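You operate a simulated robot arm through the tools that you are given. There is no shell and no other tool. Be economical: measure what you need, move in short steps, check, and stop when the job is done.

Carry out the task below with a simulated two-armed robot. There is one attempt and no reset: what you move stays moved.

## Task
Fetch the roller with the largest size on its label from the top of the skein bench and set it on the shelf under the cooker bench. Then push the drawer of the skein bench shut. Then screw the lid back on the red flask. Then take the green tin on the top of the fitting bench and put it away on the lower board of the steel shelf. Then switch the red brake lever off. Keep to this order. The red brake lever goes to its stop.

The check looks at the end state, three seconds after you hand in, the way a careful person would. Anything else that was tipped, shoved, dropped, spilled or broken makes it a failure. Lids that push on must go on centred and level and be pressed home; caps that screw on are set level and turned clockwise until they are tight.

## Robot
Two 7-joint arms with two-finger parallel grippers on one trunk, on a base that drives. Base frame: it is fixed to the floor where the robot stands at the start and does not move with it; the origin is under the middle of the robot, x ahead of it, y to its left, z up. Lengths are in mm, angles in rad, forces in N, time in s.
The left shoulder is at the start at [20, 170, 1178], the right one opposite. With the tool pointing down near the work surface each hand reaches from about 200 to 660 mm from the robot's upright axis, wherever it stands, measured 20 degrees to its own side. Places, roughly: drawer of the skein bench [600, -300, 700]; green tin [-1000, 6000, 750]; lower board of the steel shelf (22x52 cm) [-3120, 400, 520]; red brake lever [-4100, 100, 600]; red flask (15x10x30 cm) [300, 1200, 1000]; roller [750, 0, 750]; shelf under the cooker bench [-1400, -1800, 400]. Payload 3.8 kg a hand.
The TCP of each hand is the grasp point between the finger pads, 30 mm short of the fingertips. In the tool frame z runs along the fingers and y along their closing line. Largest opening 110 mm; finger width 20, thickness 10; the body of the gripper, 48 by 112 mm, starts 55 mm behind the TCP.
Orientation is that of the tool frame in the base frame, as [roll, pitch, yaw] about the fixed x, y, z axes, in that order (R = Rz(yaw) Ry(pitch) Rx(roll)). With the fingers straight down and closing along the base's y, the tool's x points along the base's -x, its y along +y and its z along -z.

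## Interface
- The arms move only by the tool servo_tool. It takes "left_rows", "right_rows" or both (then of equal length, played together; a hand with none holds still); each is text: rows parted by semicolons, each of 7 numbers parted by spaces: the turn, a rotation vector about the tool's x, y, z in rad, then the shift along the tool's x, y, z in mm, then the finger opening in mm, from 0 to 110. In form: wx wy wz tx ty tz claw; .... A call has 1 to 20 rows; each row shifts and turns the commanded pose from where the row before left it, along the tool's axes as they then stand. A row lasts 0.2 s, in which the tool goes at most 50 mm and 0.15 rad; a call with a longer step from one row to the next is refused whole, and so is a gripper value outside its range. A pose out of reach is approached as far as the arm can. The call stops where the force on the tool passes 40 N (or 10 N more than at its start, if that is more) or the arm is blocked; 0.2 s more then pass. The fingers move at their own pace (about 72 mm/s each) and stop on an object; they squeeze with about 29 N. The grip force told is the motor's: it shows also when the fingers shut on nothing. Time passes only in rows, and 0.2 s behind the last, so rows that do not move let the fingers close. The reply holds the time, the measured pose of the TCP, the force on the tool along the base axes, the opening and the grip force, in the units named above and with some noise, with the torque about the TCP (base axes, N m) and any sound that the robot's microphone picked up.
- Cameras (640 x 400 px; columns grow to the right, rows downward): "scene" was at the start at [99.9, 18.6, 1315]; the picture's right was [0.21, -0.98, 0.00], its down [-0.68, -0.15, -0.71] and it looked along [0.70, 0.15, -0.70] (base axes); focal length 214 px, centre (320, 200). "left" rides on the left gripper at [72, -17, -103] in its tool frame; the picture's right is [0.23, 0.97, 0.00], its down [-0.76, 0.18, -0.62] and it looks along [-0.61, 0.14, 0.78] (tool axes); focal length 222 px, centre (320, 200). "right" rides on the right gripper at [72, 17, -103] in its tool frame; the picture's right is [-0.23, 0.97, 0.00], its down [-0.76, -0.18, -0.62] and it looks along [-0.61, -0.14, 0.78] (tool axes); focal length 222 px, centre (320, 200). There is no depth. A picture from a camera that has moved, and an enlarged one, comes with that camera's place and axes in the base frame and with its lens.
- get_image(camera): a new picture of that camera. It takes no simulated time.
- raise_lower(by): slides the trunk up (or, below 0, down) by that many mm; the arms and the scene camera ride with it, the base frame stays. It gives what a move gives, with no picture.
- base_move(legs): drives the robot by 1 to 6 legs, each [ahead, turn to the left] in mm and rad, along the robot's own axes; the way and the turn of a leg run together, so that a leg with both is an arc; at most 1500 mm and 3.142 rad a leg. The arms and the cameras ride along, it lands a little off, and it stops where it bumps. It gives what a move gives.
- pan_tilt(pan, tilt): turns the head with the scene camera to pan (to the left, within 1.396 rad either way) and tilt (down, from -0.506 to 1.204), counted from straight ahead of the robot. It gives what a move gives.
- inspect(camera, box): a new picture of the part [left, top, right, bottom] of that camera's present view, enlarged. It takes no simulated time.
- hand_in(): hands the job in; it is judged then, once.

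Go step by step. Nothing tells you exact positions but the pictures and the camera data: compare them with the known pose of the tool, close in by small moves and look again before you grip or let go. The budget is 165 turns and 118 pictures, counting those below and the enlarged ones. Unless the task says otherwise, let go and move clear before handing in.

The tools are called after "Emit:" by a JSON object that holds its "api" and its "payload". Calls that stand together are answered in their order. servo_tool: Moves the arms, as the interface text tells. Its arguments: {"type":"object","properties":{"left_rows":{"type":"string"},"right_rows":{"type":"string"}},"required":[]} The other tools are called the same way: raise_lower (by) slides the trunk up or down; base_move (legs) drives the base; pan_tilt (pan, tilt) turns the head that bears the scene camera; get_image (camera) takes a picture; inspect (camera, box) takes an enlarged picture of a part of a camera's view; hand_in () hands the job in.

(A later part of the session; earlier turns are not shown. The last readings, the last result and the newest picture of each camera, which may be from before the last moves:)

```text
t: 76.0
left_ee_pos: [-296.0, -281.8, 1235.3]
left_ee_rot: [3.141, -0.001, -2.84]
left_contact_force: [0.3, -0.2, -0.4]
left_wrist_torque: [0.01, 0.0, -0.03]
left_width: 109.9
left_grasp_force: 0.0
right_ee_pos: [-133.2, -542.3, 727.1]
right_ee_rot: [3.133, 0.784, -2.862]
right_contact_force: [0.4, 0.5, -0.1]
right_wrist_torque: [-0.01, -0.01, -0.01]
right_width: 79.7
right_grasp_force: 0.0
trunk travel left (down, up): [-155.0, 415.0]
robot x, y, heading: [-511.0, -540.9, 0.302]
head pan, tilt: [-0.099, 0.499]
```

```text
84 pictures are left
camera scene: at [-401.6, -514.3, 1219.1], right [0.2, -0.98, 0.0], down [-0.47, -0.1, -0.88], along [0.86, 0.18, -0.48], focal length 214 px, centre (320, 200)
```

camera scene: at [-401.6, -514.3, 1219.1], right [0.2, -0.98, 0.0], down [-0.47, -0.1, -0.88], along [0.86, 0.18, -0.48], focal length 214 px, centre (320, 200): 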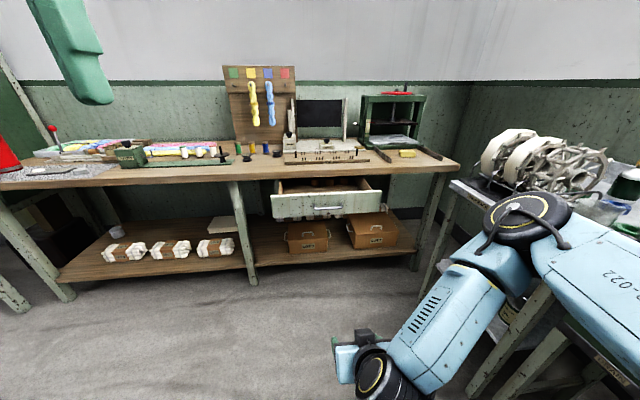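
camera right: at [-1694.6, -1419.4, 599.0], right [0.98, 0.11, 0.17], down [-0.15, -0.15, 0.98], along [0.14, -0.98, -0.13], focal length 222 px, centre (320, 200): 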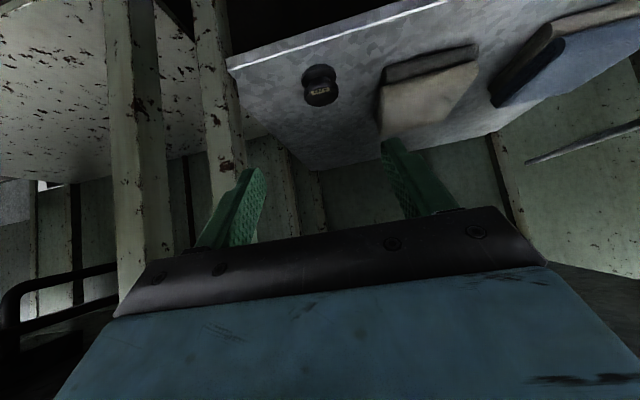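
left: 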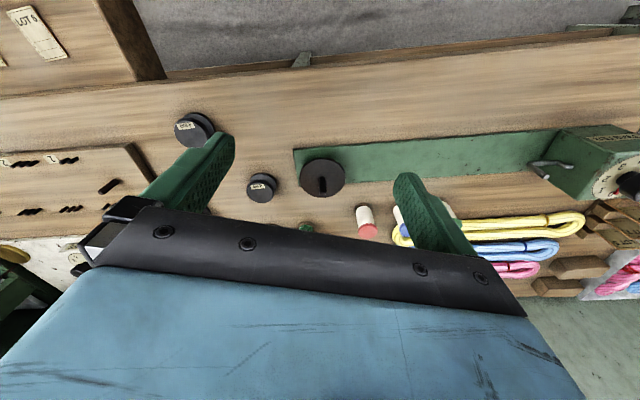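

The drawer front centre is at about (448, -368), z 670–785, open about 110 mm and square to my heading. I'll drive forward 490 mm.

Emit:
{"api": "base_move", "payload": {"legs": [[490, 0]]}}

Emit:
{"api": "pan_tilt", "payload": {"pan": -0.1, "tilt": 0.9}}

Emit:
{"api": "get_image", "payload": {"camera": "scene"}}

Emit:
{"api": "get_image", "payload": {"camera": "right"}}

```text
t: 78.9
left_ee_pos: [173.6, -136.3, 1237.0]
left_ee_rot: [3.14, 0.0, -2.84]
left_contact_force: [0.4, -0.3, -1.1]
left_wrist_torque: [0.0, 0.01, -0.01]
left_width: 110.3
left_grasp_force: 0.1
right_ee_pos: [335.1, -395.8, 726.1]
right_ee_rot: [3.13, 0.784, -2.858]
right_contact_force: [-0.1, -0.5, 0.6]
right_wrist_torque: [0.0, 0.03, 0.04]
right_width: 79.8
right_grasp_force: 0.1
trunk travel left (down, up): [-155.0, 415.0]
robot x, y, heading: [-37.8, -390.3, 0.307]
head pan, tilt: [-0.099, 0.499]
```

```text
t: 79.7
left_ee_pos: [174.1, -136.5, 1235.4]
left_ee_rot: [-3.141, 0.0, -2.839]
left_contact_force: [-0.1, 0.1, 0.4]
left_wrist_torque: [-0.01, -0.01, 0.0]
left_width: 110.2
left_grasp_force: 0.1
right_ee_pos: [336.6, -395.0, 726.4]
right_ee_rot: [3.131, 0.784, -2.859]
right_contact_force: [0.2, 0.4, 0.5]
right_wrist_torque: [0.01, -0.01, 0.0]
right_width: 80.1
right_grasp_force: 0.1
trunk travel left (down, up): [-155.0, 415.0]
robot x, y, heading: [-44.2, -394.1, 0.305]
head pan, tilt: [-0.099, 0.901]
```

```text
83 pictures are left
camera scene: at [51.6, -371.5, 1185.3], right [0.2, -0.98, 0.0], down [-0.77, -0.16, -0.62], along [0.61, 0.12, -0.78], focal length 214 px, centre (320, 200)
```

scene: 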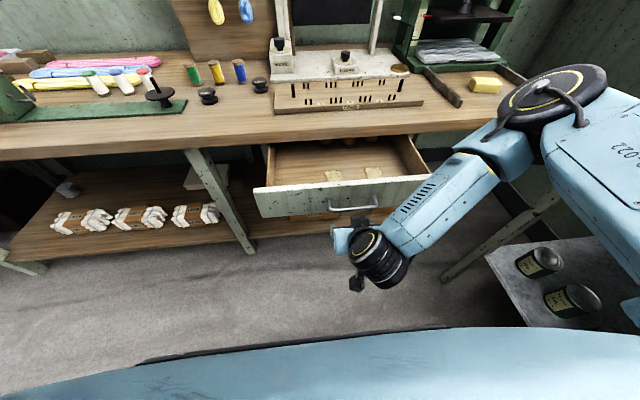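

```text
82 pictures are left
camera right: at [211.8, -415.8, 748.7], right [-0.12, 0.98, 0.17], down [0.15, -0.15, 0.98], along [0.98, 0.15, -0.13], focal length 222 px, centre (320, 200)
```

right: 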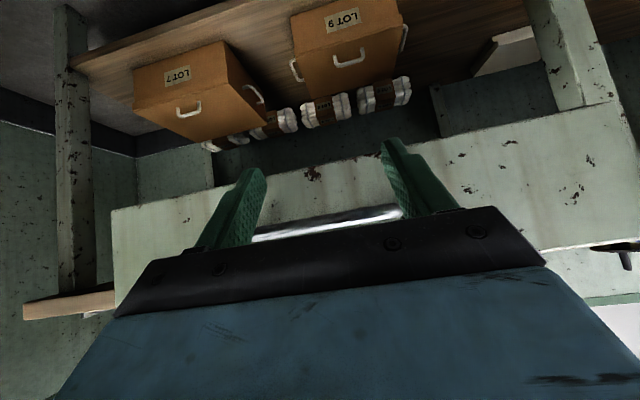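

The handle and panel centre line up with the hand. I'll close the fingers, raise to z 783 so the tips meet the panel above the handle, then push.

Emit:
{"api": "servo_tool", "payload": {"right_rows": "0 0 0 -10 -3 -10 0; 0 0 0 -10 -3 -10 0; 0 0 0 -10 -2 -10 0; 0 0 0 -10 0 -10 0; 0 0 0 0 0 0 0; 0 0 0 -10 0 10 0; 0 0 0 -10 0 10 0; 0 0 0 -7 0 7 0; 0 0 0 -3.5 0 3.5 0; 0 0 0 0 0 0 0"}}

Emit:
{"api": "get_image", "payload": {"camera": "right"}}

Emit:
{"api": "inspect", "payload": {"camera": "scene", "box": [230, 120, 470, 270]}}

```text
t: 81.9
left_ee_pos: [173.5, -136.4, 1236.1]
left_ee_rot: [-3.142, 0.0, -2.838]
left_contact_force: [-0.5, -1.5, 1.0]
left_wrist_torque: [0.0, -0.02, -0.02]
left_width: 109.8
left_grasp_force: 0.1
right_ee_pos: [379.9, -391.0, 784.1]
right_ee_rot: [3.131, 0.785, -2.858]
right_contact_force: [0.0, -0.5, 0.9]
right_wrist_torque: [0.0, 0.0, 0.02]
right_width: 0.0
right_grasp_force: 29.0
trunk travel left (down, up): [-155.0, 415.0]
robot x, y, heading: [-39.9, -394.7, 0.303]
head pan, tilt: [-0.099, 0.901]
```

```text
81 pictures are left
camera right: at [255.6, -411.5, 805.0], right [-0.12, 0.98, 0.17], down [0.15, -0.15, 0.98], along [0.98, 0.15, -0.13], focal length 222 px, centre (320, 200)
```

right: 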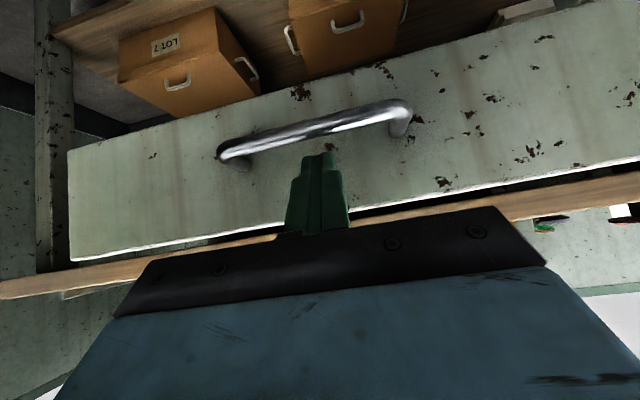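

```text
2.67 times, centred on (350, 195) of scene
camera zoom: at [51.5, -371.5, 1185.2], right [0.2, -0.98, 0.0], down [-0.77, -0.16, -0.62], along [0.61, 0.12, -0.78], focal length 572 px, centre (240, 213)
```

zoom: 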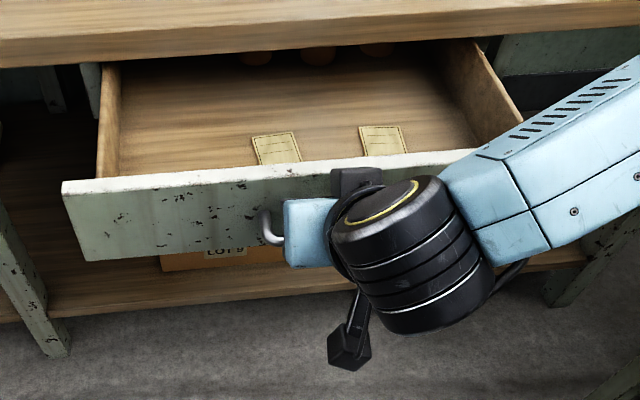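

The tip would arrive just above the handle bar. I'll raise 5 mm and push forward gently.

Emit:
{"api": "servo_tool", "payload": {"right_rows": "0 0 0 -3.5 0 -3.5 0; 0 0 0 -7 0 7 0; 0 0 0 -7 0 7 0; 0 0 0 -7 0 7 0; 0 0 0 -7 0 7 0; 0 0 0 -7 0 7 0; 0 0 0 -7 0 7 0; 0 0 0 -7 0 7 0; 0 0 0 -7 0 7 0"}}

Emit:
{"api": "get_image", "payload": {"camera": "right"}}

```text
t: 83.9
left_ee_pos: [173.4, -136.7, 1236.5]
left_ee_rot: [3.141, 0.0, -2.839]
left_contact_force: [-0.3, -0.3, 0.4]
left_wrist_torque: [0.01, 0.01, 0.04]
left_width: 109.8
left_grasp_force: 0.0
right_ee_pos: [455.4, -368.8, 788.2]
right_ee_rot: [3.131, 0.783, -2.861]
right_contact_force: [0.3, -0.5, -0.3]
right_wrist_torque: [0.0, 0.02, -0.01]
right_width: 0.0
right_grasp_force: 29.0
trunk travel left (down, up): [-155.0, 415.0]
robot x, y, heading: [-40.4, -395.0, 0.303]
head pan, tilt: [-0.099, 0.901]
```

```text
79 pictures are left
camera right: at [331.8, -388.7, 810.2], right [-0.12, 0.98, 0.17], down [0.15, -0.15, 0.98], along [0.98, 0.14, -0.13], focal length 222 px, centre (320, 200)
```

right: 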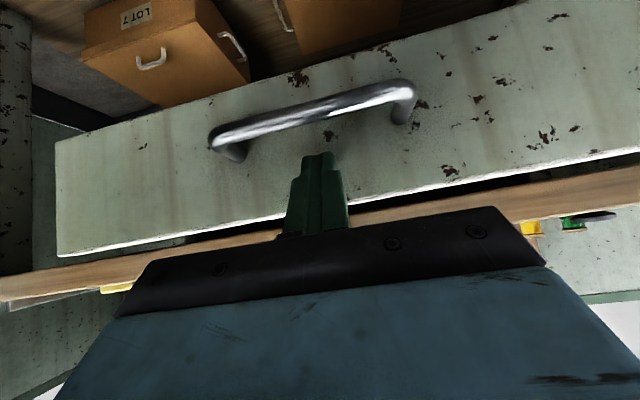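

The drawer has moved in about 70 mm with the hand. I'll keep pushing until it stops.

Emit:
{"api": "servo_tool", "payload": {"right_rows": "0 0 0 -5 0 5 0; 0 0 0 -5 0 5 0; 0 0 0 -5 0 5 0; 0 0 0 -5 0 5 0; 0 0 0 -5 0 5 0; 0 0 0 -5 0 5 0; 0 0 0 -5 0 5 0; 0 0 0 -5 0 5 0; 0 0 0 -5 0 5 0; 0 0 0 -5 0 5 0; 0 0 0 -5 0 5 0"}}

Emit:
{"api": "get_image", "payload": {"camera": "right"}}

Emit:
{"api": "inspect", "payload": {"camera": "scene", "box": [230, 80, 470, 230]}}

```text
t: 86.3
left_ee_pos: [171.9, -136.0, 1236.6]
left_ee_rot: [3.141, 0.0, -2.838]
left_contact_force: [0.5, -1.0, -0.5]
left_wrist_torque: [0.0, 0.03, 0.02]
left_width: 109.7
left_grasp_force: 0.0
right_ee_pos: [529.3, -347.4, 787.3]
right_ee_rot: [3.132, 0.781, -2.858]
right_contact_force: [0.5, 0.3, 0.2]
right_wrist_torque: [0.0, -0.01, -0.03]
right_width: 0.0
right_grasp_force: 28.6
trunk travel left (down, up): [-155.0, 415.0]
robot x, y, heading: [-39.3, -395.1, 0.303]
head pan, tilt: [-0.099, 0.901]
```

```text
78 pictures are left
camera right: at [406.4, -366.8, 809.7], right [-0.12, 0.98, 0.17], down [0.15, -0.15, 0.98], along [0.98, 0.15, -0.13], focal length 222 px, centre (320, 200)
```

right: 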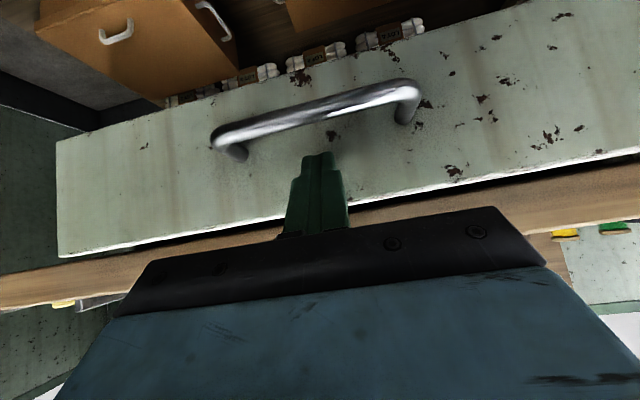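

```text
2.67 times, centred on (350, 155) of scene
camera zoom: at [51.7, -371.5, 1185.2], right [0.2, -0.98, 0.0], down [-0.77, -0.16, -0.62], along [0.61, 0.12, -0.78], focal length 572 px, centre (240, 320)
```

zoom: 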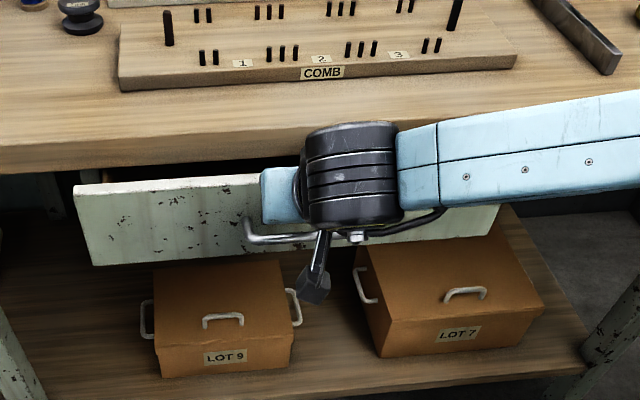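

The drawer is still a bit proud of the bench edge. I'll keep pushing.

Emit:
{"api": "servo_tool", "payload": {"right_rows": "0 0 0 -4 0 4 0; 0 0 0 -4 0 4 0; 0 0 0 -4 0 4 0; 0 0 0 -4 0 4 0; 0 0 0 -4 0 4 0; 0 0 0 -4 0 4 0; 0 0 0 -4 0 4 0; 0 0 0 -4 0 4 0; 0 0 0 -4 0 4 0; 0 0 0 -4 0 4 0"}}

Emit:
{"api": "inspect", "payload": {"camera": "scene", "box": [230, 80, 470, 230]}}

```text
t: 88.5
left_ee_pos: [168.9, -137.0, 1237.7]
left_ee_rot: [3.141, 0.003, -2.841]
left_contact_force: [-0.3, -0.5, -0.2]
left_wrist_torque: [-0.01, -0.02, 0.02]
left_width: 110.1
left_grasp_force: 0.0
right_ee_pos: [579.8, -332.9, 788.7]
right_ee_rot: [3.133, 0.782, -2.859]
right_contact_force: [-27.3, -12.6, 6.4]
right_wrist_torque: [-0.07, 0.23, -0.07]
right_width: 0.2
right_grasp_force: 29.0
trunk travel left (down, up): [-155.0, 415.0]
robot x, y, heading: [-42.8, -394.8, 0.299]
head pan, tilt: [-0.099, 0.901]
```

```text
2.67 times, centred on (350, 155) of scene
camera zoom: at [48.2, -373.0, 1185.6], right [0.2, -0.98, 0.0], down [-0.77, -0.16, -0.62], along [0.61, 0.13, -0.78], focal length 572 px, centre (240, 320)
```

zoom: 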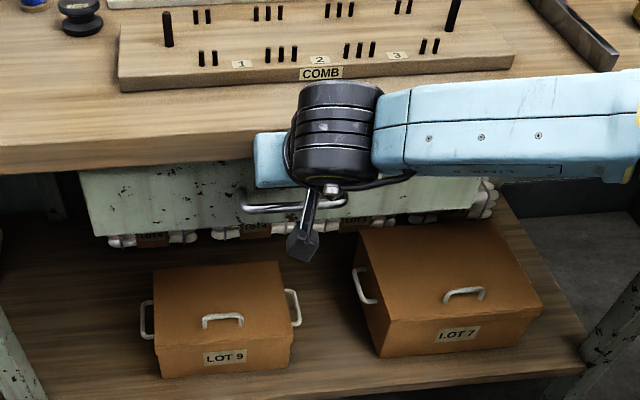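

The push force jumped from about 0 to 30 N with the panel up against the bench edge, so it's at its stop. I'll nudge once more to confirm, then back away.

Emit:
{"api": "servo_tool", "payload": {"right_rows": "0 0 0 -2 0 2 0; 0 0 0 -2 0 2 0"}}

Emit:
{"api": "servo_tool", "payload": {"right_rows": "0 0 0 14 0 -14 0; 0 0 0 21 0 -21 0; 0 0 0 28 0 -28 0; 0 0 0 28 0 -28 0; 0 0 0 28 0 -28 0; 0 0 0 28 0 -28 0; 0 0 0 0 0 -30 0; 0 0 0 0 0 -30 0; 0 0 0 0 0 0 0"}}

Emit:
{"api": "get_image", "payload": {"camera": "right"}}

```text
t: 88.9
left_ee_pos: [170.9, -138.4, 1236.6]
left_ee_rot: [-3.142, 0.002, -2.842]
left_contact_force: [-1.0, -0.2, -0.1]
left_wrist_torque: [-0.01, 0.01, 0.01]
left_width: 110.0
left_grasp_force: 0.0
right_ee_pos: [579.6, -330.9, 786.9]
right_ee_rot: [3.132, 0.776, -2.858]
right_contact_force: [-15.6, -5.2, 5.9]
right_wrist_torque: [-0.07, 0.1, -0.01]
right_width: 0.0
right_grasp_force: 28.8
trunk travel left (down, up): [-155.0, 415.0]
robot x, y, heading: [-38.9, -395.8, 0.3]
head pan, tilt: [-0.099, 0.901]
stopped in row 1 (right hand): the force on the tool passed its limit at 44 N (the readings are from after the stop); the commanded pose is now the measured one
```

```text
t: 90.9
left_ee_pos: [171.6, -136.4, 1235.4]
left_ee_rot: [3.141, 0.001, -2.841]
left_contact_force: [0.2, -0.1, 0.5]
left_wrist_torque: [-0.02, 0.0, 0.0]
left_width: 110.0
left_grasp_force: 0.0
right_ee_pos: [342.2, -403.7, 830.6]
right_ee_rot: [3.132, 0.776, -2.858]
right_contact_force: [-0.8, 0.0, -0.6]
right_wrist_torque: [0.0, -0.01, 0.01]
right_width: 0.2
right_grasp_force: 29.0
trunk travel left (down, up): [-155.0, 415.0]
robot x, y, heading: [-44.0, -394.7, 0.304]
head pan, tilt: [-0.099, 0.901]
```

```text
75 pictures are left
camera right: at [218.5, -422.2, 853.7], right [-0.12, 0.98, 0.17], down [0.16, -0.15, 0.98], along [0.98, 0.15, -0.13], focal length 222 px, centre (320, 200)
```

right: 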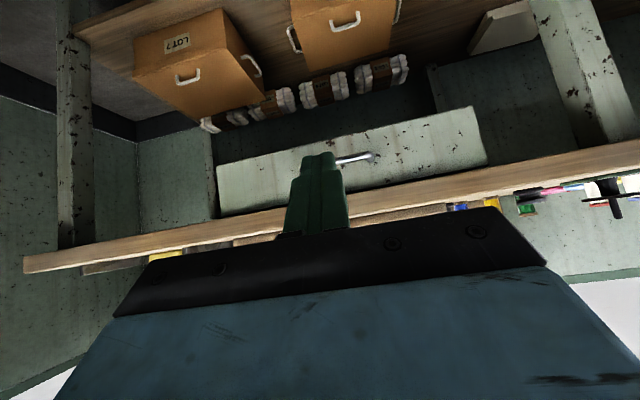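

Drawer is shut. Next is the red flask near (300, 1200): I'll back off and drive toward it along the bench.

Emit:
{"api": "base_move", "payload": {"legs": [[-330, 0], [0, 1.27], [1150, 0], [0, -0.9]]}}

Emit:
{"api": "pan_tilt", "payload": {"pan": 0.0, "tilt": 0.5}}

Emit:
{"api": "get_image", "payload": {"camera": "scene"}}

```text
t: 104.0
left_ee_pos: [-240.8, 982.1, 1235.9]
left_ee_rot: [3.142, 0.0, -2.472]
left_contact_force: [-0.4, -0.5, 0.0]
left_wrist_torque: [0.0, 0.01, -0.03]
left_width: 110.2
left_grasp_force: 0.0
right_ee_pos: [13.5, 795.7, 830.5]
right_ee_rot: [3.132, 0.777, -2.491]
right_contact_force: [0.2, 0.1, 0.7]
right_wrist_torque: [-0.01, 0.01, -0.03]
right_width: 0.0
right_grasp_force: 28.9
trunk travel left (down, up): [-155.0, 415.0]
robot x, y, heading: [-347.9, 663.3, 0.666]
head pan, tilt: [-0.099, 0.901]
```

```text
t: 104.9
left_ee_pos: [-240.9, 982.2, 1235.4]
left_ee_rot: [3.14, -0.001, -2.472]
left_contact_force: [0.2, 0.0, 0.9]
left_wrist_torque: [0.0, -0.02, 0.0]
left_width: 110.0
left_grasp_force: 0.0
right_ee_pos: [13.0, 794.0, 831.7]
right_ee_rot: [3.131, 0.778, -2.49]
right_contact_force: [0.4, 0.3, 0.2]
right_wrist_torque: [0.0, -0.01, 0.02]
right_width: 0.0
right_grasp_force: 28.9
trunk travel left (down, up): [-155.0, 415.0]
robot x, y, heading: [-352.1, 664.8, 0.668]
head pan, tilt: [0.0, 0.499]
```

```text
74 pictures are left
camera scene: at [-260.9, 734.5, 1219.0], right [0.62, -0.78, 0.0], down [-0.38, -0.3, -0.88], along [0.69, 0.55, -0.48], focal length 214 px, centre (320, 200)
```

scene: 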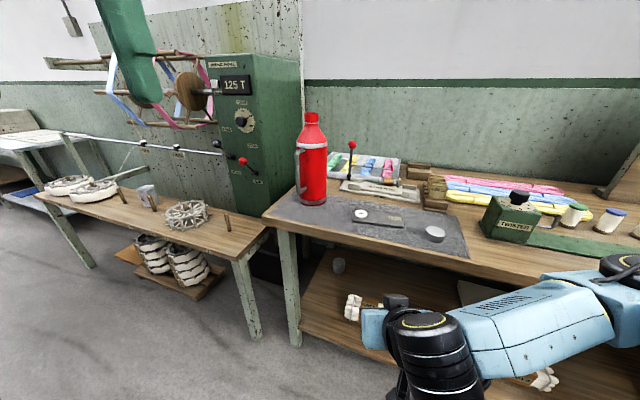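

The red flask stands on the left end of the skein bench. I'll zoom in to find its lid.

Emit:
{"api": "inspect", "payload": {"camera": "scene", "box": [270, 95, 470, 265]}}

```text
2.35 times, centred on (370, 180) of scene
camera zoom: at [-260.9, 734.5, 1219.0], right [0.62, -0.78, 0.0], down [-0.38, -0.3, -0.88], along [0.69, 0.55, -0.48], focal length 505 px, centre (202, 247)
```

zoom: 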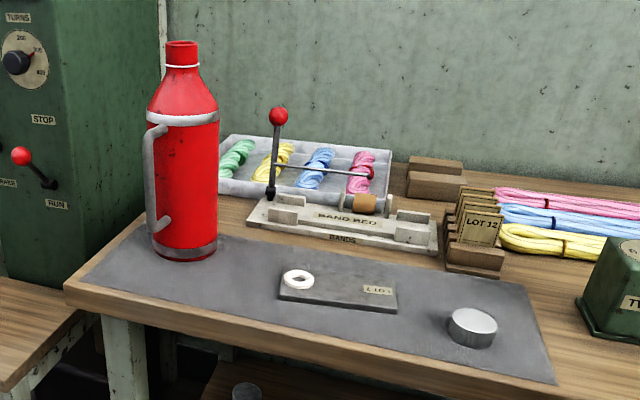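

The lid is the metal cap lying on the mat at about (294, 777), and the flask stands at about (263, 1185) with its mouth at about z 1140. I'll raise the trunk and drive to a spot where the right hand can reach both.

Emit:
{"api": "raise_lower", "payload": {"by": 120}}

Emit:
{"api": "base_move", "payload": {"legs": [[0, 0.59], [330, 0], [0, -0.967]]}}

Emit:
{"api": "pan_tilt", "payload": {"pan": 0.0, "tilt": 0.6}}

Emit:
{"api": "get_image", "payload": {"camera": "scene"}}

```text
t: 106.4
left_ee_pos: [-240.2, 983.1, 1356.0]
left_ee_rot: [3.141, 0.0, -2.472]
left_contact_force: [-0.1, 0.0, -0.4]
left_wrist_torque: [0.03, 0.0, -0.02]
left_width: 109.7
left_grasp_force: 0.1
right_ee_pos: [12.5, 795.6, 950.4]
right_ee_rot: [3.131, 0.777, -2.487]
right_contact_force: [0.2, -0.6, 0.0]
right_wrist_torque: [0.02, -0.01, -0.01]
right_width: 0.0
right_grasp_force: 28.8
trunk travel left (down, up): [-275.0, 295.0]
robot x, y, heading: [-349.1, 666.3, 0.673]
head pan, tilt: [0.0, 0.499]
```

```text
t: 112.7
left_ee_pos: [-29.2, 1240.6, 1356.5]
left_ee_rot: [3.141, 0.0, -2.844]
left_contact_force: [0.6, 0.4, -0.2]
left_wrist_torque: [0.04, 0.02, -0.01]
left_width: 109.9
left_grasp_force: 0.1
right_ee_pos: [139.9, 974.3, 952.0]
right_ee_rot: [3.132, 0.776, -2.861]
right_contact_force: [-0.7, 0.1, 0.4]
right_wrist_torque: [-0.01, -0.02, 0.0]
right_width: 0.0
right_grasp_force: 29.9
trunk travel left (down, up): [-275.0, 295.0]
robot x, y, heading: [-246.6, 982.2, 0.297]
head pan, tilt: [0.0, 0.499]
```

```text
t: 113.3
left_ee_pos: [-29.6, 1240.6, 1355.3]
left_ee_rot: [-3.141, -0.001, -2.842]
left_contact_force: [-0.5, -1.0, 0.3]
left_wrist_torque: [0.01, 0.02, 0.06]
left_width: 110.1
left_grasp_force: 0.1
right_ee_pos: [138.7, 973.7, 950.5]
right_ee_rot: [3.131, 0.777, -2.863]
right_contact_force: [-0.1, 0.0, -0.9]
right_wrist_torque: [0.0, 0.04, 0.04]
right_width: 0.0
right_grasp_force: 29.1
trunk travel left (down, up): [-275.0, 295.0]
robot x, y, heading: [-243.7, 982.2, 0.298]
head pan, tilt: [0.0, 0.6]
```

```text
72 pictures are left
camera scene: at [-141.7, 1016.8, 1330.0], right [0.29, -0.96, 0.0], down [-0.54, -0.17, -0.83], along [0.79, 0.24, -0.56], focal length 214 px, centre (320, 200)
```

scene: 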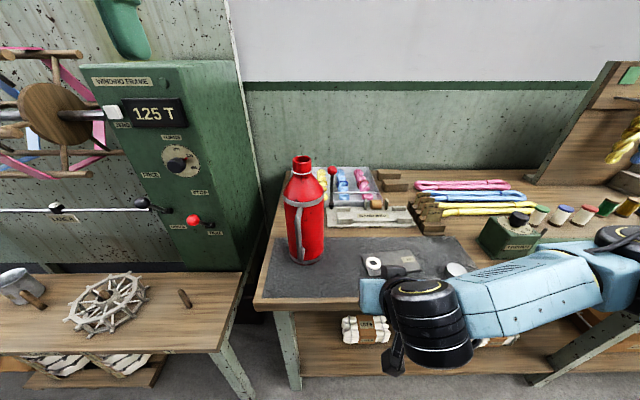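

Emit:
{"api": "inspect", "payload": {"camera": "scene", "box": [250, 140, 410, 280]}}

```text
2.86 times, centred on (330, 210) of scene
camera zoom: at [-141.7, 1016.8, 1330.0], right [0.29, -0.96, 0.0], down [-0.54, -0.17, -0.83], along [0.79, 0.24, -0.56], focal length 613 px, centre (291, 171)
```

zoom: 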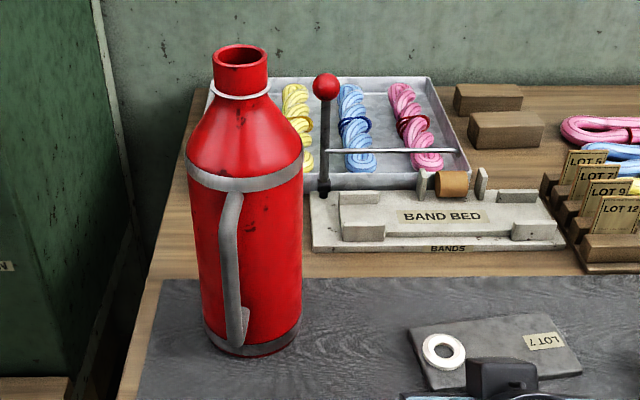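

The flask's handle faces me, good for steadying it with the left hand; the mouth is at about (256, 1178, 1143), 42 mm across. First the lid: I'll bring the right hand upright and over it.

Emit:
{"api": "servo_tool", "payload": {"right_rows": "0 0.13 0 0 0 0 80; 0 0.13 0 0 0 0 80; 0 0.13 0 0 0 0 80; 0 0.13 0 0 0 0 80; 0 0.13 0 0 0 0 80; 0 0.127 0 0 0 0 80; 0 0 0 -13 -33 0 80; 0 0 0 -13 -33 0 80; 0 0 0 -13 -33 0 80; 0 0 0 -13 -33 0 80; 0 0 0 -13 -33 0 80; 0 0 0 -10 -33 0 80; 0 0 0 0 0 0 80"}}

Emit:
{"api": "get_image", "payload": {"camera": "right"}}

Emit:
{"api": "get_image", "payload": {"camera": "scene"}}

```text
t: 116.1
left_ee_pos: [-29.4, 1241.5, 1356.0]
left_ee_rot: [3.141, 0.0, -2.842]
left_contact_force: [0.6, -0.1, -0.1]
left_wrist_torque: [0.0, -0.03, 0.01]
left_width: 109.9
left_grasp_force: 0.1
right_ee_pos: [266.1, 805.0, 950.1]
right_ee_rot: [3.135, -0.001, -2.853]
right_contact_force: [0.1, 0.7, 0.1]
right_wrist_torque: [0.0, -0.03, 0.04]
right_width: 79.9
right_grasp_force: 0.0
trunk travel left (down, up): [-275.0, 295.0]
robot x, y, heading: [-245.9, 982.9, 0.302]
head pan, tilt: [0.0, 0.6]
```

```text
70 pictures are left
camera right: at [192.7, 800.7, 1053.0], right [-0.06, 1.0, 0.01], down [0.78, 0.04, 0.62], along [0.62, 0.04, -0.78], focal length 222 px, centre (320, 200)
```

right: 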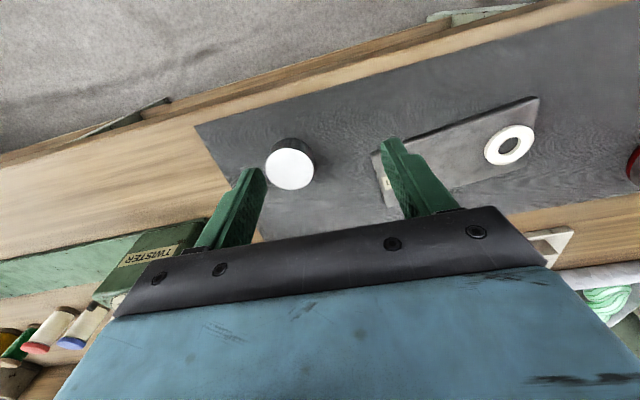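

```text
69 pictures are left
camera scene: at [-141.8, 1017.1, 1330.0], right [0.29, -0.96, 0.0], down [-0.54, -0.17, -0.83], along [0.79, 0.24, -0.56], focal length 214 px, centre (320, 200)
```

scene: 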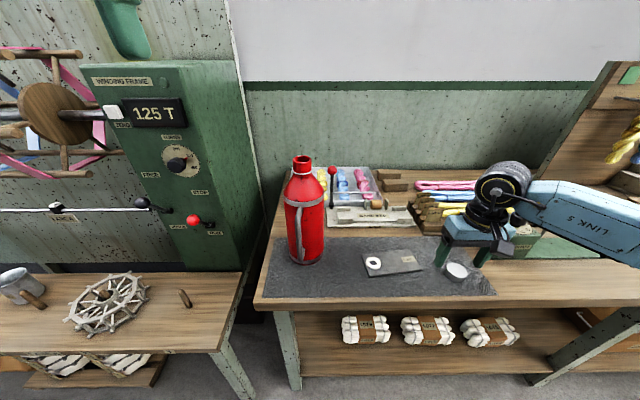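

The lid's top centre triangulates to (298, 780, 874), about 46 mm across. I'll centre over it and go part-way down.

Emit:
{"api": "servo_tool", "payload": {"right_rows": "0 0 0 -12 -16.5 0 80; 0 0 0 -11.6 -16.6 0 80; 0 0 0 0 0 17 80; 0 0 0 0 0 17 80; 0 0 0 0 0 0 80"}}

Emit:
{"api": "get_image", "payload": {"camera": "right"}}

Emit:
{"api": "inspect", "payload": {"camera": "scene", "box": [360, 180, 560, 310]}}

```text
t: 117.3
left_ee_pos: [-30.4, 1241.3, 1357.1]
left_ee_rot: [3.141, -0.001, -2.843]
left_contact_force: [0.6, -0.7, 0.0]
left_wrist_torque: [0.0, 0.0, 0.0]
left_width: 110.0
left_grasp_force: 0.0
right_ee_pos: [298.6, 783.1, 914.0]
right_ee_rot: [3.134, 0.0, -2.855]
right_contact_force: [0.4, -0.1, -0.1]
right_wrist_torque: [0.02, 0.04, 0.01]
right_width: 80.1
right_grasp_force: 0.1
trunk travel left (down, up): [-275.0, 295.0]
robot x, y, heading: [-245.8, 982.4, 0.301]
head pan, tilt: [0.0, 0.6]
```

```text
68 pictures are left
camera right: at [224.8, 775.8, 1018.0], right [-0.06, 1.0, 0.01], down [0.78, 0.04, 0.62], along [0.62, 0.04, -0.78], focal length 222 px, centre (320, 200)
```

right: 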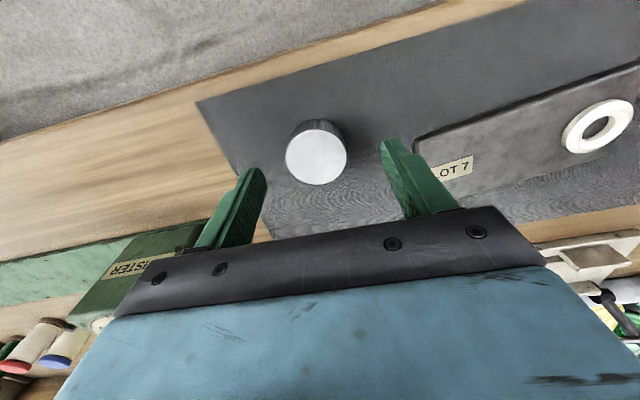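

```text
3.08 times, centred on (460, 245) of scene
camera zoom: at [-141.8, 1016.8, 1330.0], right [0.29, -0.96, 0.0], down [-0.54, -0.17, -0.83], along [0.79, 0.24, -0.56], focal length 660 px, centre (-111, 62)
```

zoom: 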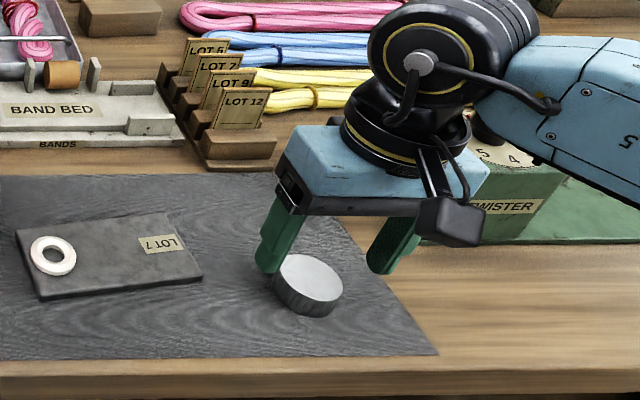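

The lid centre refines to (303, 778) with its top at about z 865. I'll correct slightly, descend to z 877 and close.

Emit:
{"api": "servo_tool", "payload": {"right_rows": "0 0 0 -2.8 -6 10 80; 0 0 0 0 0 14 80; 0 0 0 0 0 13 80; 0 0 0 0 0 0 80"}}

Emit:
{"api": "get_image", "payload": {"camera": "right"}}

Emit:
{"api": "inspect", "payload": {"camera": "scene", "box": [400, 210, 520, 300]}}

```text
t: 118.3
left_ee_pos: [-30.9, 1241.0, 1355.4]
left_ee_rot: [3.141, -0.001, -2.844]
left_contact_force: [-0.5, 0.7, 0.0]
left_wrist_torque: [-0.03, 0.01, 0.01]
left_width: 109.9
left_grasp_force: 0.0
right_ee_pos: [303.0, 776.7, 876.7]
right_ee_rot: [3.135, -0.001, -2.854]
right_contact_force: [0.5, -0.6, -0.1]
right_wrist_torque: [0.0, -0.01, -0.05]
right_width: 80.3
right_grasp_force: 0.0
trunk travel left (down, up): [-275.0, 295.0]
robot x, y, heading: [-244.9, 984.0, 0.294]
head pan, tilt: [0.0, 0.6]
```

```text
66 pictures are left
camera right: at [229.3, 771.3, 980.9], right [-0.06, 1.0, 0.01], down [0.78, 0.04, 0.62], along [0.62, 0.04, -0.78], focal length 222 px, centre (320, 200)
```

right: 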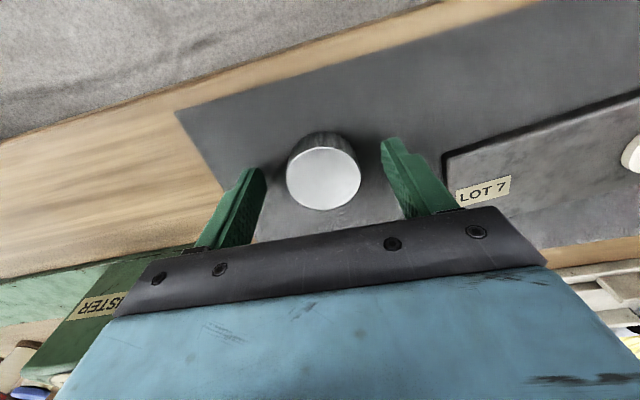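

```text
4.44 times, centred on (460, 255) of scene
camera zoom: at [-141.8, 1016.8, 1330.0], right [0.29, -0.96, 0.0], down [-0.54, -0.17, -0.83], along [0.79, 0.24, -0.56], focal length 953 px, centre (-302, -44)
```

zoom: 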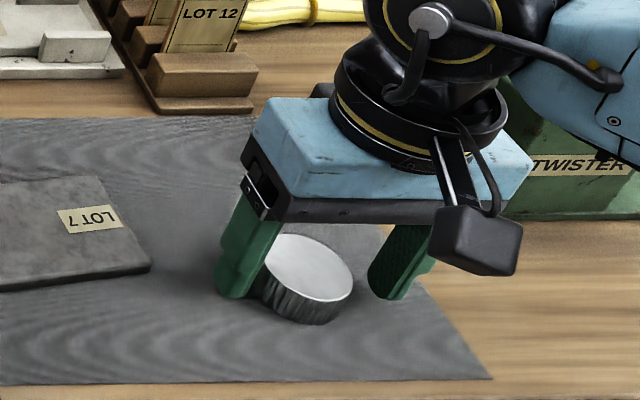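

The lid is centred between the fingertips. Closing.

Emit:
{"api": "servo_tool", "payload": {"right_rows": "0 0 0 0 0 0 60; 0 0 0 0 0 0 45; 0 0 0 0 0 0 30; 0 0 0 0 0 0 20; 0 0 0 0 0 0 20"}}

Emit:
{"api": "get_image", "payload": {"camera": "right"}}

```text
t: 119.5
left_ee_pos: [-28.8, 1241.3, 1356.0]
left_ee_rot: [-3.141, -0.001, -2.844]
left_contact_force: [0.1, -0.1, -0.3]
left_wrist_torque: [-0.02, 0.02, 0.02]
left_width: 110.1
left_grasp_force: 0.1
right_ee_pos: [303.1, 776.7, 876.6]
right_ee_rot: [3.136, -0.002, -2.854]
right_contact_force: [0.2, -0.6, -0.2]
right_wrist_torque: [0.01, 0.01, -0.06]
right_width: 46.3
right_grasp_force: 29.4
trunk travel left (down, up): [-275.0, 295.0]
robot x, y, heading: [-241.8, 983.7, 0.299]
head pan, tilt: [0.0, 0.6]
```

```text
64 pictures are left
camera right: at [229.3, 771.3, 981.0], right [-0.06, 1.0, 0.01], down [0.78, 0.04, 0.62], along [0.62, 0.04, -0.78], focal length 222 px, centre (320, 200)
```

right: 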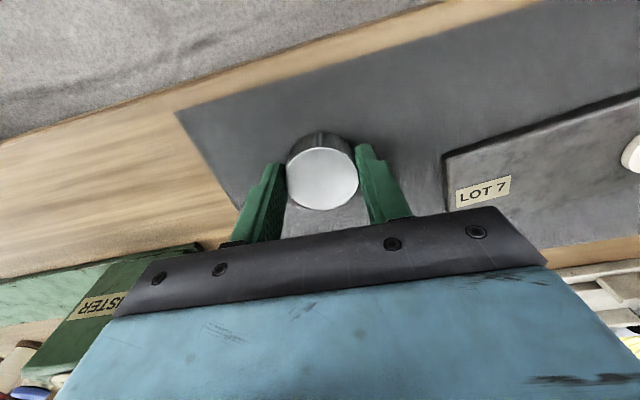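

Held at 46 mm. I'll lift it and raise the trunk so the lid can go over the flask mouth.

Emit:
{"api": "servo_tool", "payload": {"right_rows": "0 0 0 0 0 -15 20; 0 0 0 0 0 -25 20; 0 0 0 0 0 -25 20; 0 0 0 0 0 0 20"}}

Emit:
{"api": "raise_lower", "payload": {"by": 270}}

Emit:
{"api": "get_image", "payload": {"camera": "right"}}

```text
t: 120.5
left_ee_pos: [-30.4, 1240.1, 1356.1]
left_ee_rot: [-3.14, -0.001, -2.842]
left_contact_force: [0.5, 0.4, 0.2]
left_wrist_torque: [-0.01, -0.01, -0.02]
left_width: 110.2
left_grasp_force: 0.1
right_ee_pos: [303.5, 773.9, 943.0]
right_ee_rot: [3.136, -0.001, -2.854]
right_contact_force: [0.7, 0.5, -0.4]
right_wrist_torque: [-0.03, -0.03, 0.02]
right_width: 46.5
right_grasp_force: 29.1
trunk travel left (down, up): [-275.0, 295.0]
robot x, y, heading: [-245.9, 988.1, 0.296]
head pan, tilt: [0.0, 0.6]
```

```text
t: 123.3
left_ee_pos: [-30.5, 1241.4, 1625.2]
left_ee_rot: [-3.141, 0.0, -2.842]
left_contact_force: [0.1, -0.4, -0.5]
left_wrist_torque: [0.01, 0.02, 0.0]
left_width: 110.0
left_grasp_force: 0.1
right_ee_pos: [303.1, 775.4, 1213.2]
right_ee_rot: [3.135, -0.002, -2.854]
right_contact_force: [-0.6, 0.5, -0.6]
right_wrist_torque: [0.03, -0.01, 0.02]
right_width: 46.3
right_grasp_force: 29.4
trunk travel left (down, up): [-545.0, 25.0]
robot x, y, heading: [-244.9, 984.4, 0.294]
head pan, tilt: [0.0, 0.6]
```

```text
63 pictures are left
camera right: at [229.7, 769.8, 1315.9], right [-0.06, 1.0, 0.01], down [0.78, 0.04, 0.62], along [0.62, 0.04, -0.78], focal length 222 px, centre (320, 200)
```

right: 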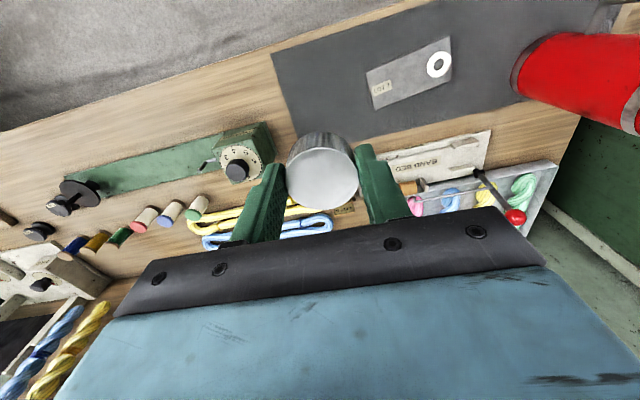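

The lid is held level. Now the left hand comes down and tilts forward toward the handle.

Emit:
{"api": "servo_tool", "payload": {"left_rows": "0 0 0 0 0 45 80; 0 0 0 0 0 45 80; 0 0 0 0 0 45 80; 0 0 0 0 0 45 80; 0 0 0 0 0 45 80; 0 0 0 0 0 45 80; 0 0 0 0 0 45 80; 0 0 0 0 0 45 80; 0 0 0 0 0 45 80; 0 0 0 0 0 40 80; 0 -0.13 0 0 -15 0 70; 0 -0.13 0 0 -15 0 70; 0 -0.13 0 0 -15 0 70; 0 -0.13 0 0 -15 0 70; 0 -0.13 0 0 -15 0 70; 0 -0.13 0 0 -15 0 70; 0 -0.12 0 0 -15 0 70; 0 0 0 0 0 0 70"}}

Emit:
{"api": "get_image", "payload": {"camera": "left"}}

Emit:
{"api": "get_image", "payload": {"camera": "scene"}}

```text
t: 127.1
left_ee_pos: [21.3, 1137.9, 1172.8]
left_ee_rot: [-3.141, 0.901, -2.84]
left_contact_force: [-0.2, -0.4, -0.4]
left_wrist_torque: [-0.03, -0.03, -0.03]
left_width: 69.9
left_grasp_force: 0.0
left hand out of reach, approached as far as the arm can: row 12, 13, 14
right_ee_pos: [303.1, 775.6, 1213.0]
right_ee_rot: [3.135, 0.0, -2.854]
right_contact_force: [-0.5, 0.6, -0.5]
right_wrist_torque: [-0.01, 0.0, 0.01]
right_width: 46.7
right_grasp_force: 28.2
trunk travel left (down, up): [-545.0, 25.0]
robot x, y, heading: [-245.7, 983.4, 0.299]
head pan, tilt: [0.0, 0.6]
```

```text
62 pictures are left
camera left: at [-95.4, 1085.1, 1180.1], right [-0.42, 0.89, -0.18], down [-0.07, 0.17, 0.98], along [0.9, 0.43, -0.01], focal length 222 px, centre (320, 200)
```

left: 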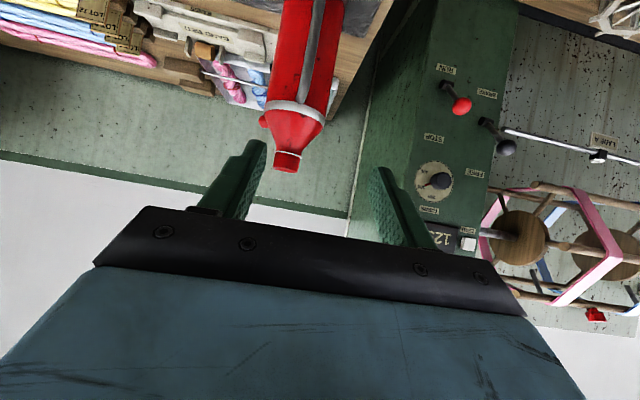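

```text
61 pictures are left
camera scene: at [-142.3, 1018.2, 1600.0], right [0.29, -0.96, 0.0], down [-0.54, -0.17, -0.83], along [0.79, 0.24, -0.56], focal length 214 px, centre (320, 200)
```

scene: 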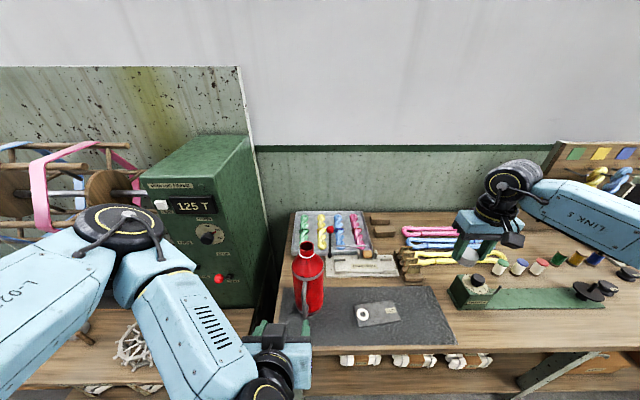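

Handle and mouth are in view. I'll bring the left hand to about 90 mm short of the handle and look again.

Emit:
{"api": "servo_tool", "payload": {"left_rows": "0 0 0 8.5 -4.8 32 60; 0 0 0 8.5 -4.8 32 60; 0 0 0 8.5 -4.8 32 60; 0 0 0 8.5 -4.6 31 60; 0 0 0 0 0 0 60"}}

Emit:
{"api": "get_image", "payload": {"camera": "left"}}

Emit:
{"api": "inspect", "payload": {"camera": "scene", "box": [230, 220, 390, 340]}}

```text
t: 128.3
left_ee_pos: [102.6, 1141.0, 1066.7]
left_ee_rot: [-3.14, 0.9, -2.845]
left_contact_force: [0.0, -0.1, -0.5]
left_wrist_torque: [0.01, -0.02, -0.01]
left_width: 59.9
left_grasp_force: 0.1
right_ee_pos: [302.5, 775.9, 1213.3]
right_ee_rot: [3.135, -0.001, -2.853]
right_contact_force: [-0.2, 0.5, -0.8]
right_wrist_torque: [0.01, -0.03, 0.0]
right_width: 46.3
right_grasp_force: 29.4
trunk travel left (down, up): [-545.0, 25.0]
robot x, y, heading: [-244.8, 977.9, 0.3]
head pan, tilt: [0.0, 0.6]
```

```text
60 pictures are left
camera left: at [-14.3, 1088.2, 1074.4], right [-0.42, 0.89, -0.18], down [-0.07, 0.17, 0.98], along [0.9, 0.43, -0.01], focal length 222 px, centre (320, 200)
```

left: 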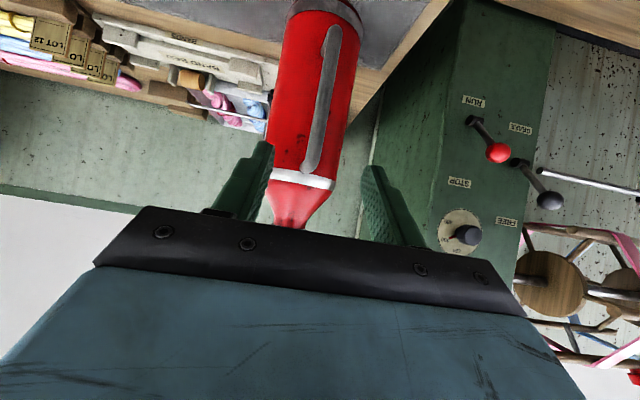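

```text
3.33 times, centred on (310, 280) of scene
camera zoom: at [-142.1, 1016.8, 1600.0], right [0.29, -0.96, 0.0], down [-0.54, -0.17, -0.83], along [0.79, 0.24, -0.56], focal length 715 px, centre (353, -67)
```

zoom: 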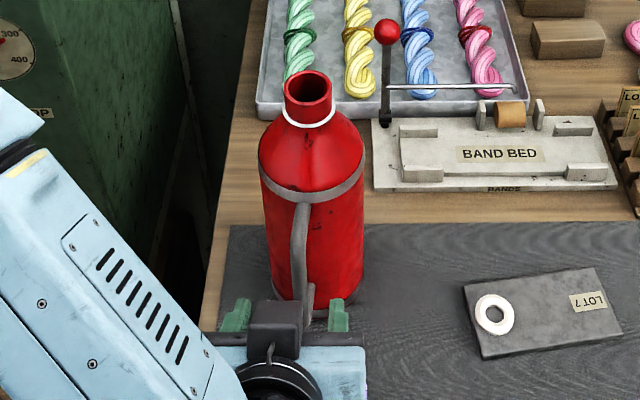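

The handle bar is centred between the left fingers, at about (168, 1158). The mouth refines to (257, 1177) with the rim at z 1144. I'll advance 80 mm.

Emit:
{"api": "servo_tool", "payload": {"left_rows": "0 0 0 0 0 25 60; 0 0 0 0 0 25 60; 0 0 0 0 0 20 60; 0 0 0 0 0 10 60; 0 0 0 0 0 0 60"}}

Emit:
{"api": "get_image", "payload": {"camera": "left"}}

Emit:
{"api": "inspect", "payload": {"camera": "scene", "box": [230, 220, 390, 340]}}

```text
t: 129.5
left_ee_pos: [161.9, 1160.4, 1017.3]
left_ee_rot: [-3.141, 0.901, -2.844]
left_contact_force: [0.4, -0.3, 0.5]
left_wrist_torque: [-0.02, -0.02, 0.03]
left_width: 59.8
left_grasp_force: 0.1
right_ee_pos: [302.7, 775.4, 1213.1]
right_ee_rot: [3.134, 0.0, -2.853]
right_contact_force: [-0.2, 0.4, -0.4]
right_wrist_torque: [-0.02, -0.01, -0.03]
right_width: 46.5
right_grasp_force: 29.1
trunk travel left (down, up): [-545.0, 25.0]
robot x, y, heading: [-245.8, 982.6, 0.299]
head pan, tilt: [0.0, 0.6]
```

```text
58 pictures are left
camera left: at [46.1, 1106.8, 1024.7], right [-0.42, 0.89, -0.18], down [-0.07, 0.17, 0.98], along [0.9, 0.43, -0.01], focal length 222 px, centre (320, 200)
```

left: 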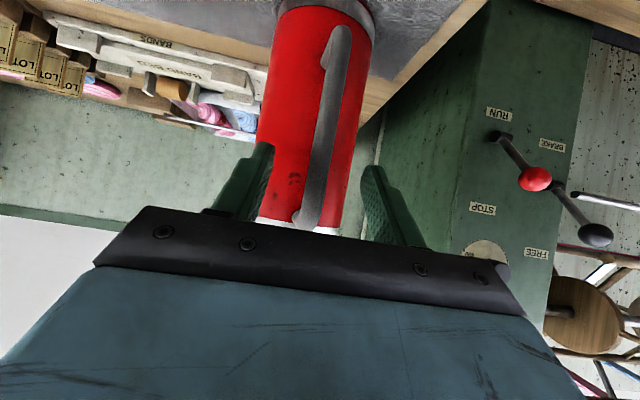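

```text
3.33 times, centred on (310, 280) of scene
camera zoom: at [-141.8, 1016.7, 1600.0], right [0.29, -0.96, 0.0], down [-0.54, -0.17, -0.83], along [0.79, 0.24, -0.56], focal length 715 px, centre (353, -67)
```

zoom: 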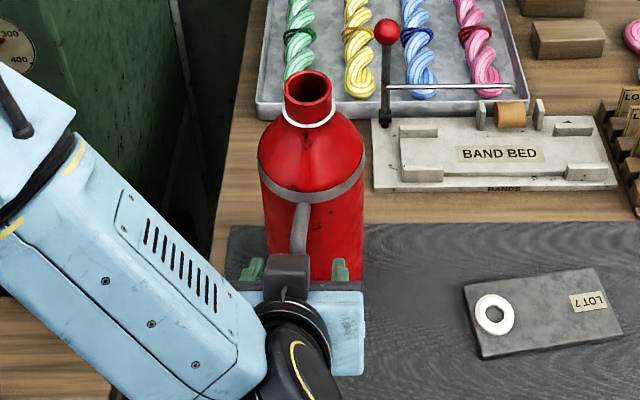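

The bar lies within finger depth, about 3 mm right of centre. I'll correct that and close gently on it.

Emit:
{"api": "servo_tool", "payload": {"left_rows": "0 0 0 0 -3 3 60; 0 0 0 0 0 0 45; 0 0 0 0 0 0 35; 0 0 0 0 0 0 27; 0 0 0 0 0 0 20; 0 0 0 0 0 0 14; 0 0 0 0 0 0 8; 0 0 0 0 0 0 4; 0 0 0 0 0 0 4"}}

Emit:
{"api": "get_image", "payload": {"camera": "left"}}

Emit:
{"api": "inspect", "payload": {"camera": "scene", "box": [230, 220, 390, 340]}}

```text
t: 131.5
left_ee_pos: [164.9, 1156.9, 1015.2]
left_ee_rot: [-3.141, 0.9, -2.844]
left_contact_force: [-1.2, 0.7, 0.3]
left_wrist_torque: [0.07, 0.02, 0.04]
left_width: 13.4
left_grasp_force: 28.6
right_ee_pos: [303.7, 774.6, 1212.6]
right_ee_rot: [3.137, 0.001, -2.853]
right_contact_force: [0.2, 1.0, 0.2]
right_wrist_torque: [-0.01, 0.03, -0.03]
right_width: 46.4
right_grasp_force: 29.3
trunk travel left (down, up): [-545.0, 25.0]
robot x, y, heading: [-244.5, 982.0, 0.298]
head pan, tilt: [0.0, 0.6]
```

```text
56 pictures are left
camera left: at [48.9, 1104.9, 1023.1], right [-0.42, 0.89, -0.18], down [-0.07, 0.17, 0.98], along [0.9, 0.43, -0.01], focal length 222 px, centre (320, 200)
```

left: 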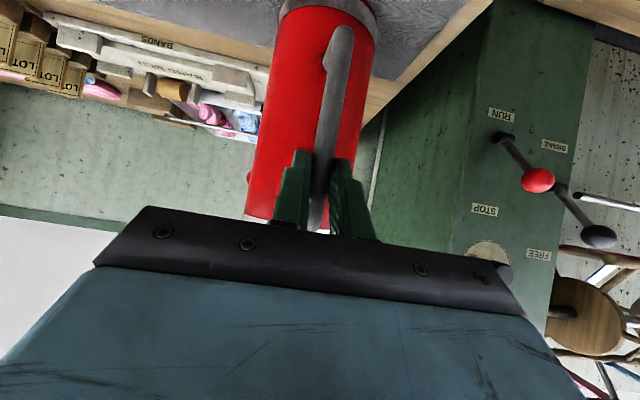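

```text
3.33 times, centred on (310, 280) of scene
camera zoom: at [-141.8, 1016.9, 1600.0], right [0.29, -0.96, 0.0], down [-0.54, -0.17, -0.83], along [0.79, 0.24, -0.56], focal length 715 px, centre (353, -67)
```

zoom: 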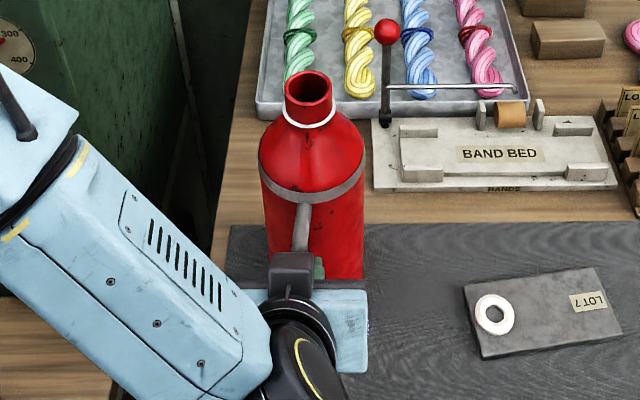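

Left hand has the handle and the mouth hasn't moved. Now I'll carry the lid over, keeping it about 30 mm above the rim.

Emit:
{"api": "servo_tool", "payload": {"right_rows": "0 0 0 -6.8 39.9 0 20; 0 0 0 -6.8 39.9 0 20; 0 0 0 -6.8 39.9 0 20; 0 0 0 -6.8 39.9 0 20; 0 0 0 -6.8 39.9 0 20; 0 0 0 -6.8 39.9 0 20; 0 0 0 -6.8 39.9 0 20; 0 0 0 -6.8 39.9 0 20; 0 0 0 -6.8 39.9 0 20; 0 0 0 -6.8 39.5 0 20; 0 0 0 0 0 0 20; 0 0 -0.13 0 0 0 20; 0 0 -0.13 0 0 0 20; 0 0 -0.13 0 0 0 20; 0 0 -0.13 0 0 0 20; 0 0 -0.13 0 0 0 20; 0 0 -0.13 0 0 0 20; 0 0 -0.13 0 0 0 20; 0 0 -0.13 0 0 0 20; 0 0 0 0 0 0 20"}}

Emit:
{"api": "get_image", "payload": {"camera": "right"}}

Emit:
{"api": "inspect", "payload": {"camera": "scene", "box": [230, 190, 390, 310]}}

```text
t: 135.7
left_ee_pos: [165.0, 1157.5, 1016.5]
left_ee_rot: [3.141, 0.9, -2.841]
left_contact_force: [-2.2, -1.3, -0.5]
left_wrist_torque: [-0.03, 0.23, -0.03]
left_width: 13.5
left_grasp_force: 28.8
right_ee_pos: [254.8, 1177.4, 1215.5]
right_ee_rot: [3.136, 0.005, -2.073]
right_contact_force: [-0.5, -0.1, -0.6]
right_wrist_torque: [-0.01, -0.02, 0.02]
right_width: 46.6
right_grasp_force: 28.9
right hand out of reach, approached as far as the arm can: row 18, 19
trunk travel left (down, up): [-545.0, 25.0]
robot x, y, heading: [-247.0, 985.6, 0.299]
head pan, tilt: [0.0, 0.6]
```

```text
54 pictures are left
camera right: at [206.2, 1120.2, 1318.7], right [-0.74, 0.67, 0.01], down [0.52, 0.58, 0.63], along [0.41, 0.47, -0.78], focal length 222 px, centre (320, 200)
```

right: 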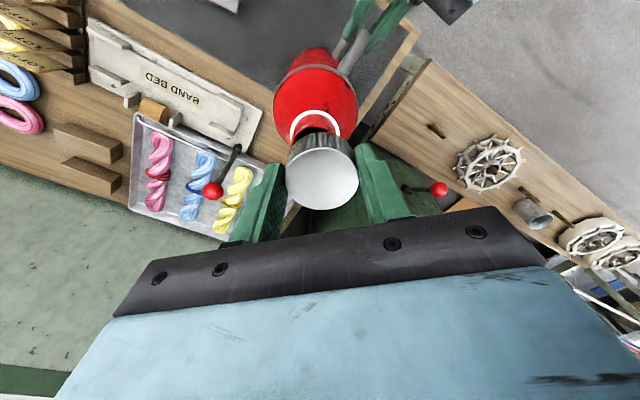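

```text
3.33 times, centred on (310, 250) of scene
camera zoom: at [-141.9, 1016.7, 1600.0], right [0.29, -0.96, 0.0], down [-0.54, -0.17, -0.83], along [0.79, 0.24, -0.56], focal length 715 px, centre (353, 33)
```

zoom: 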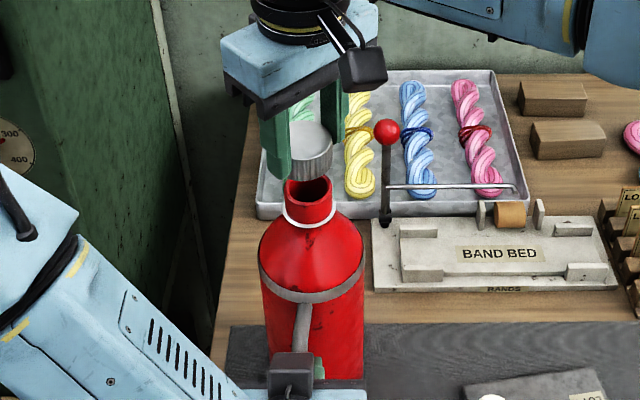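

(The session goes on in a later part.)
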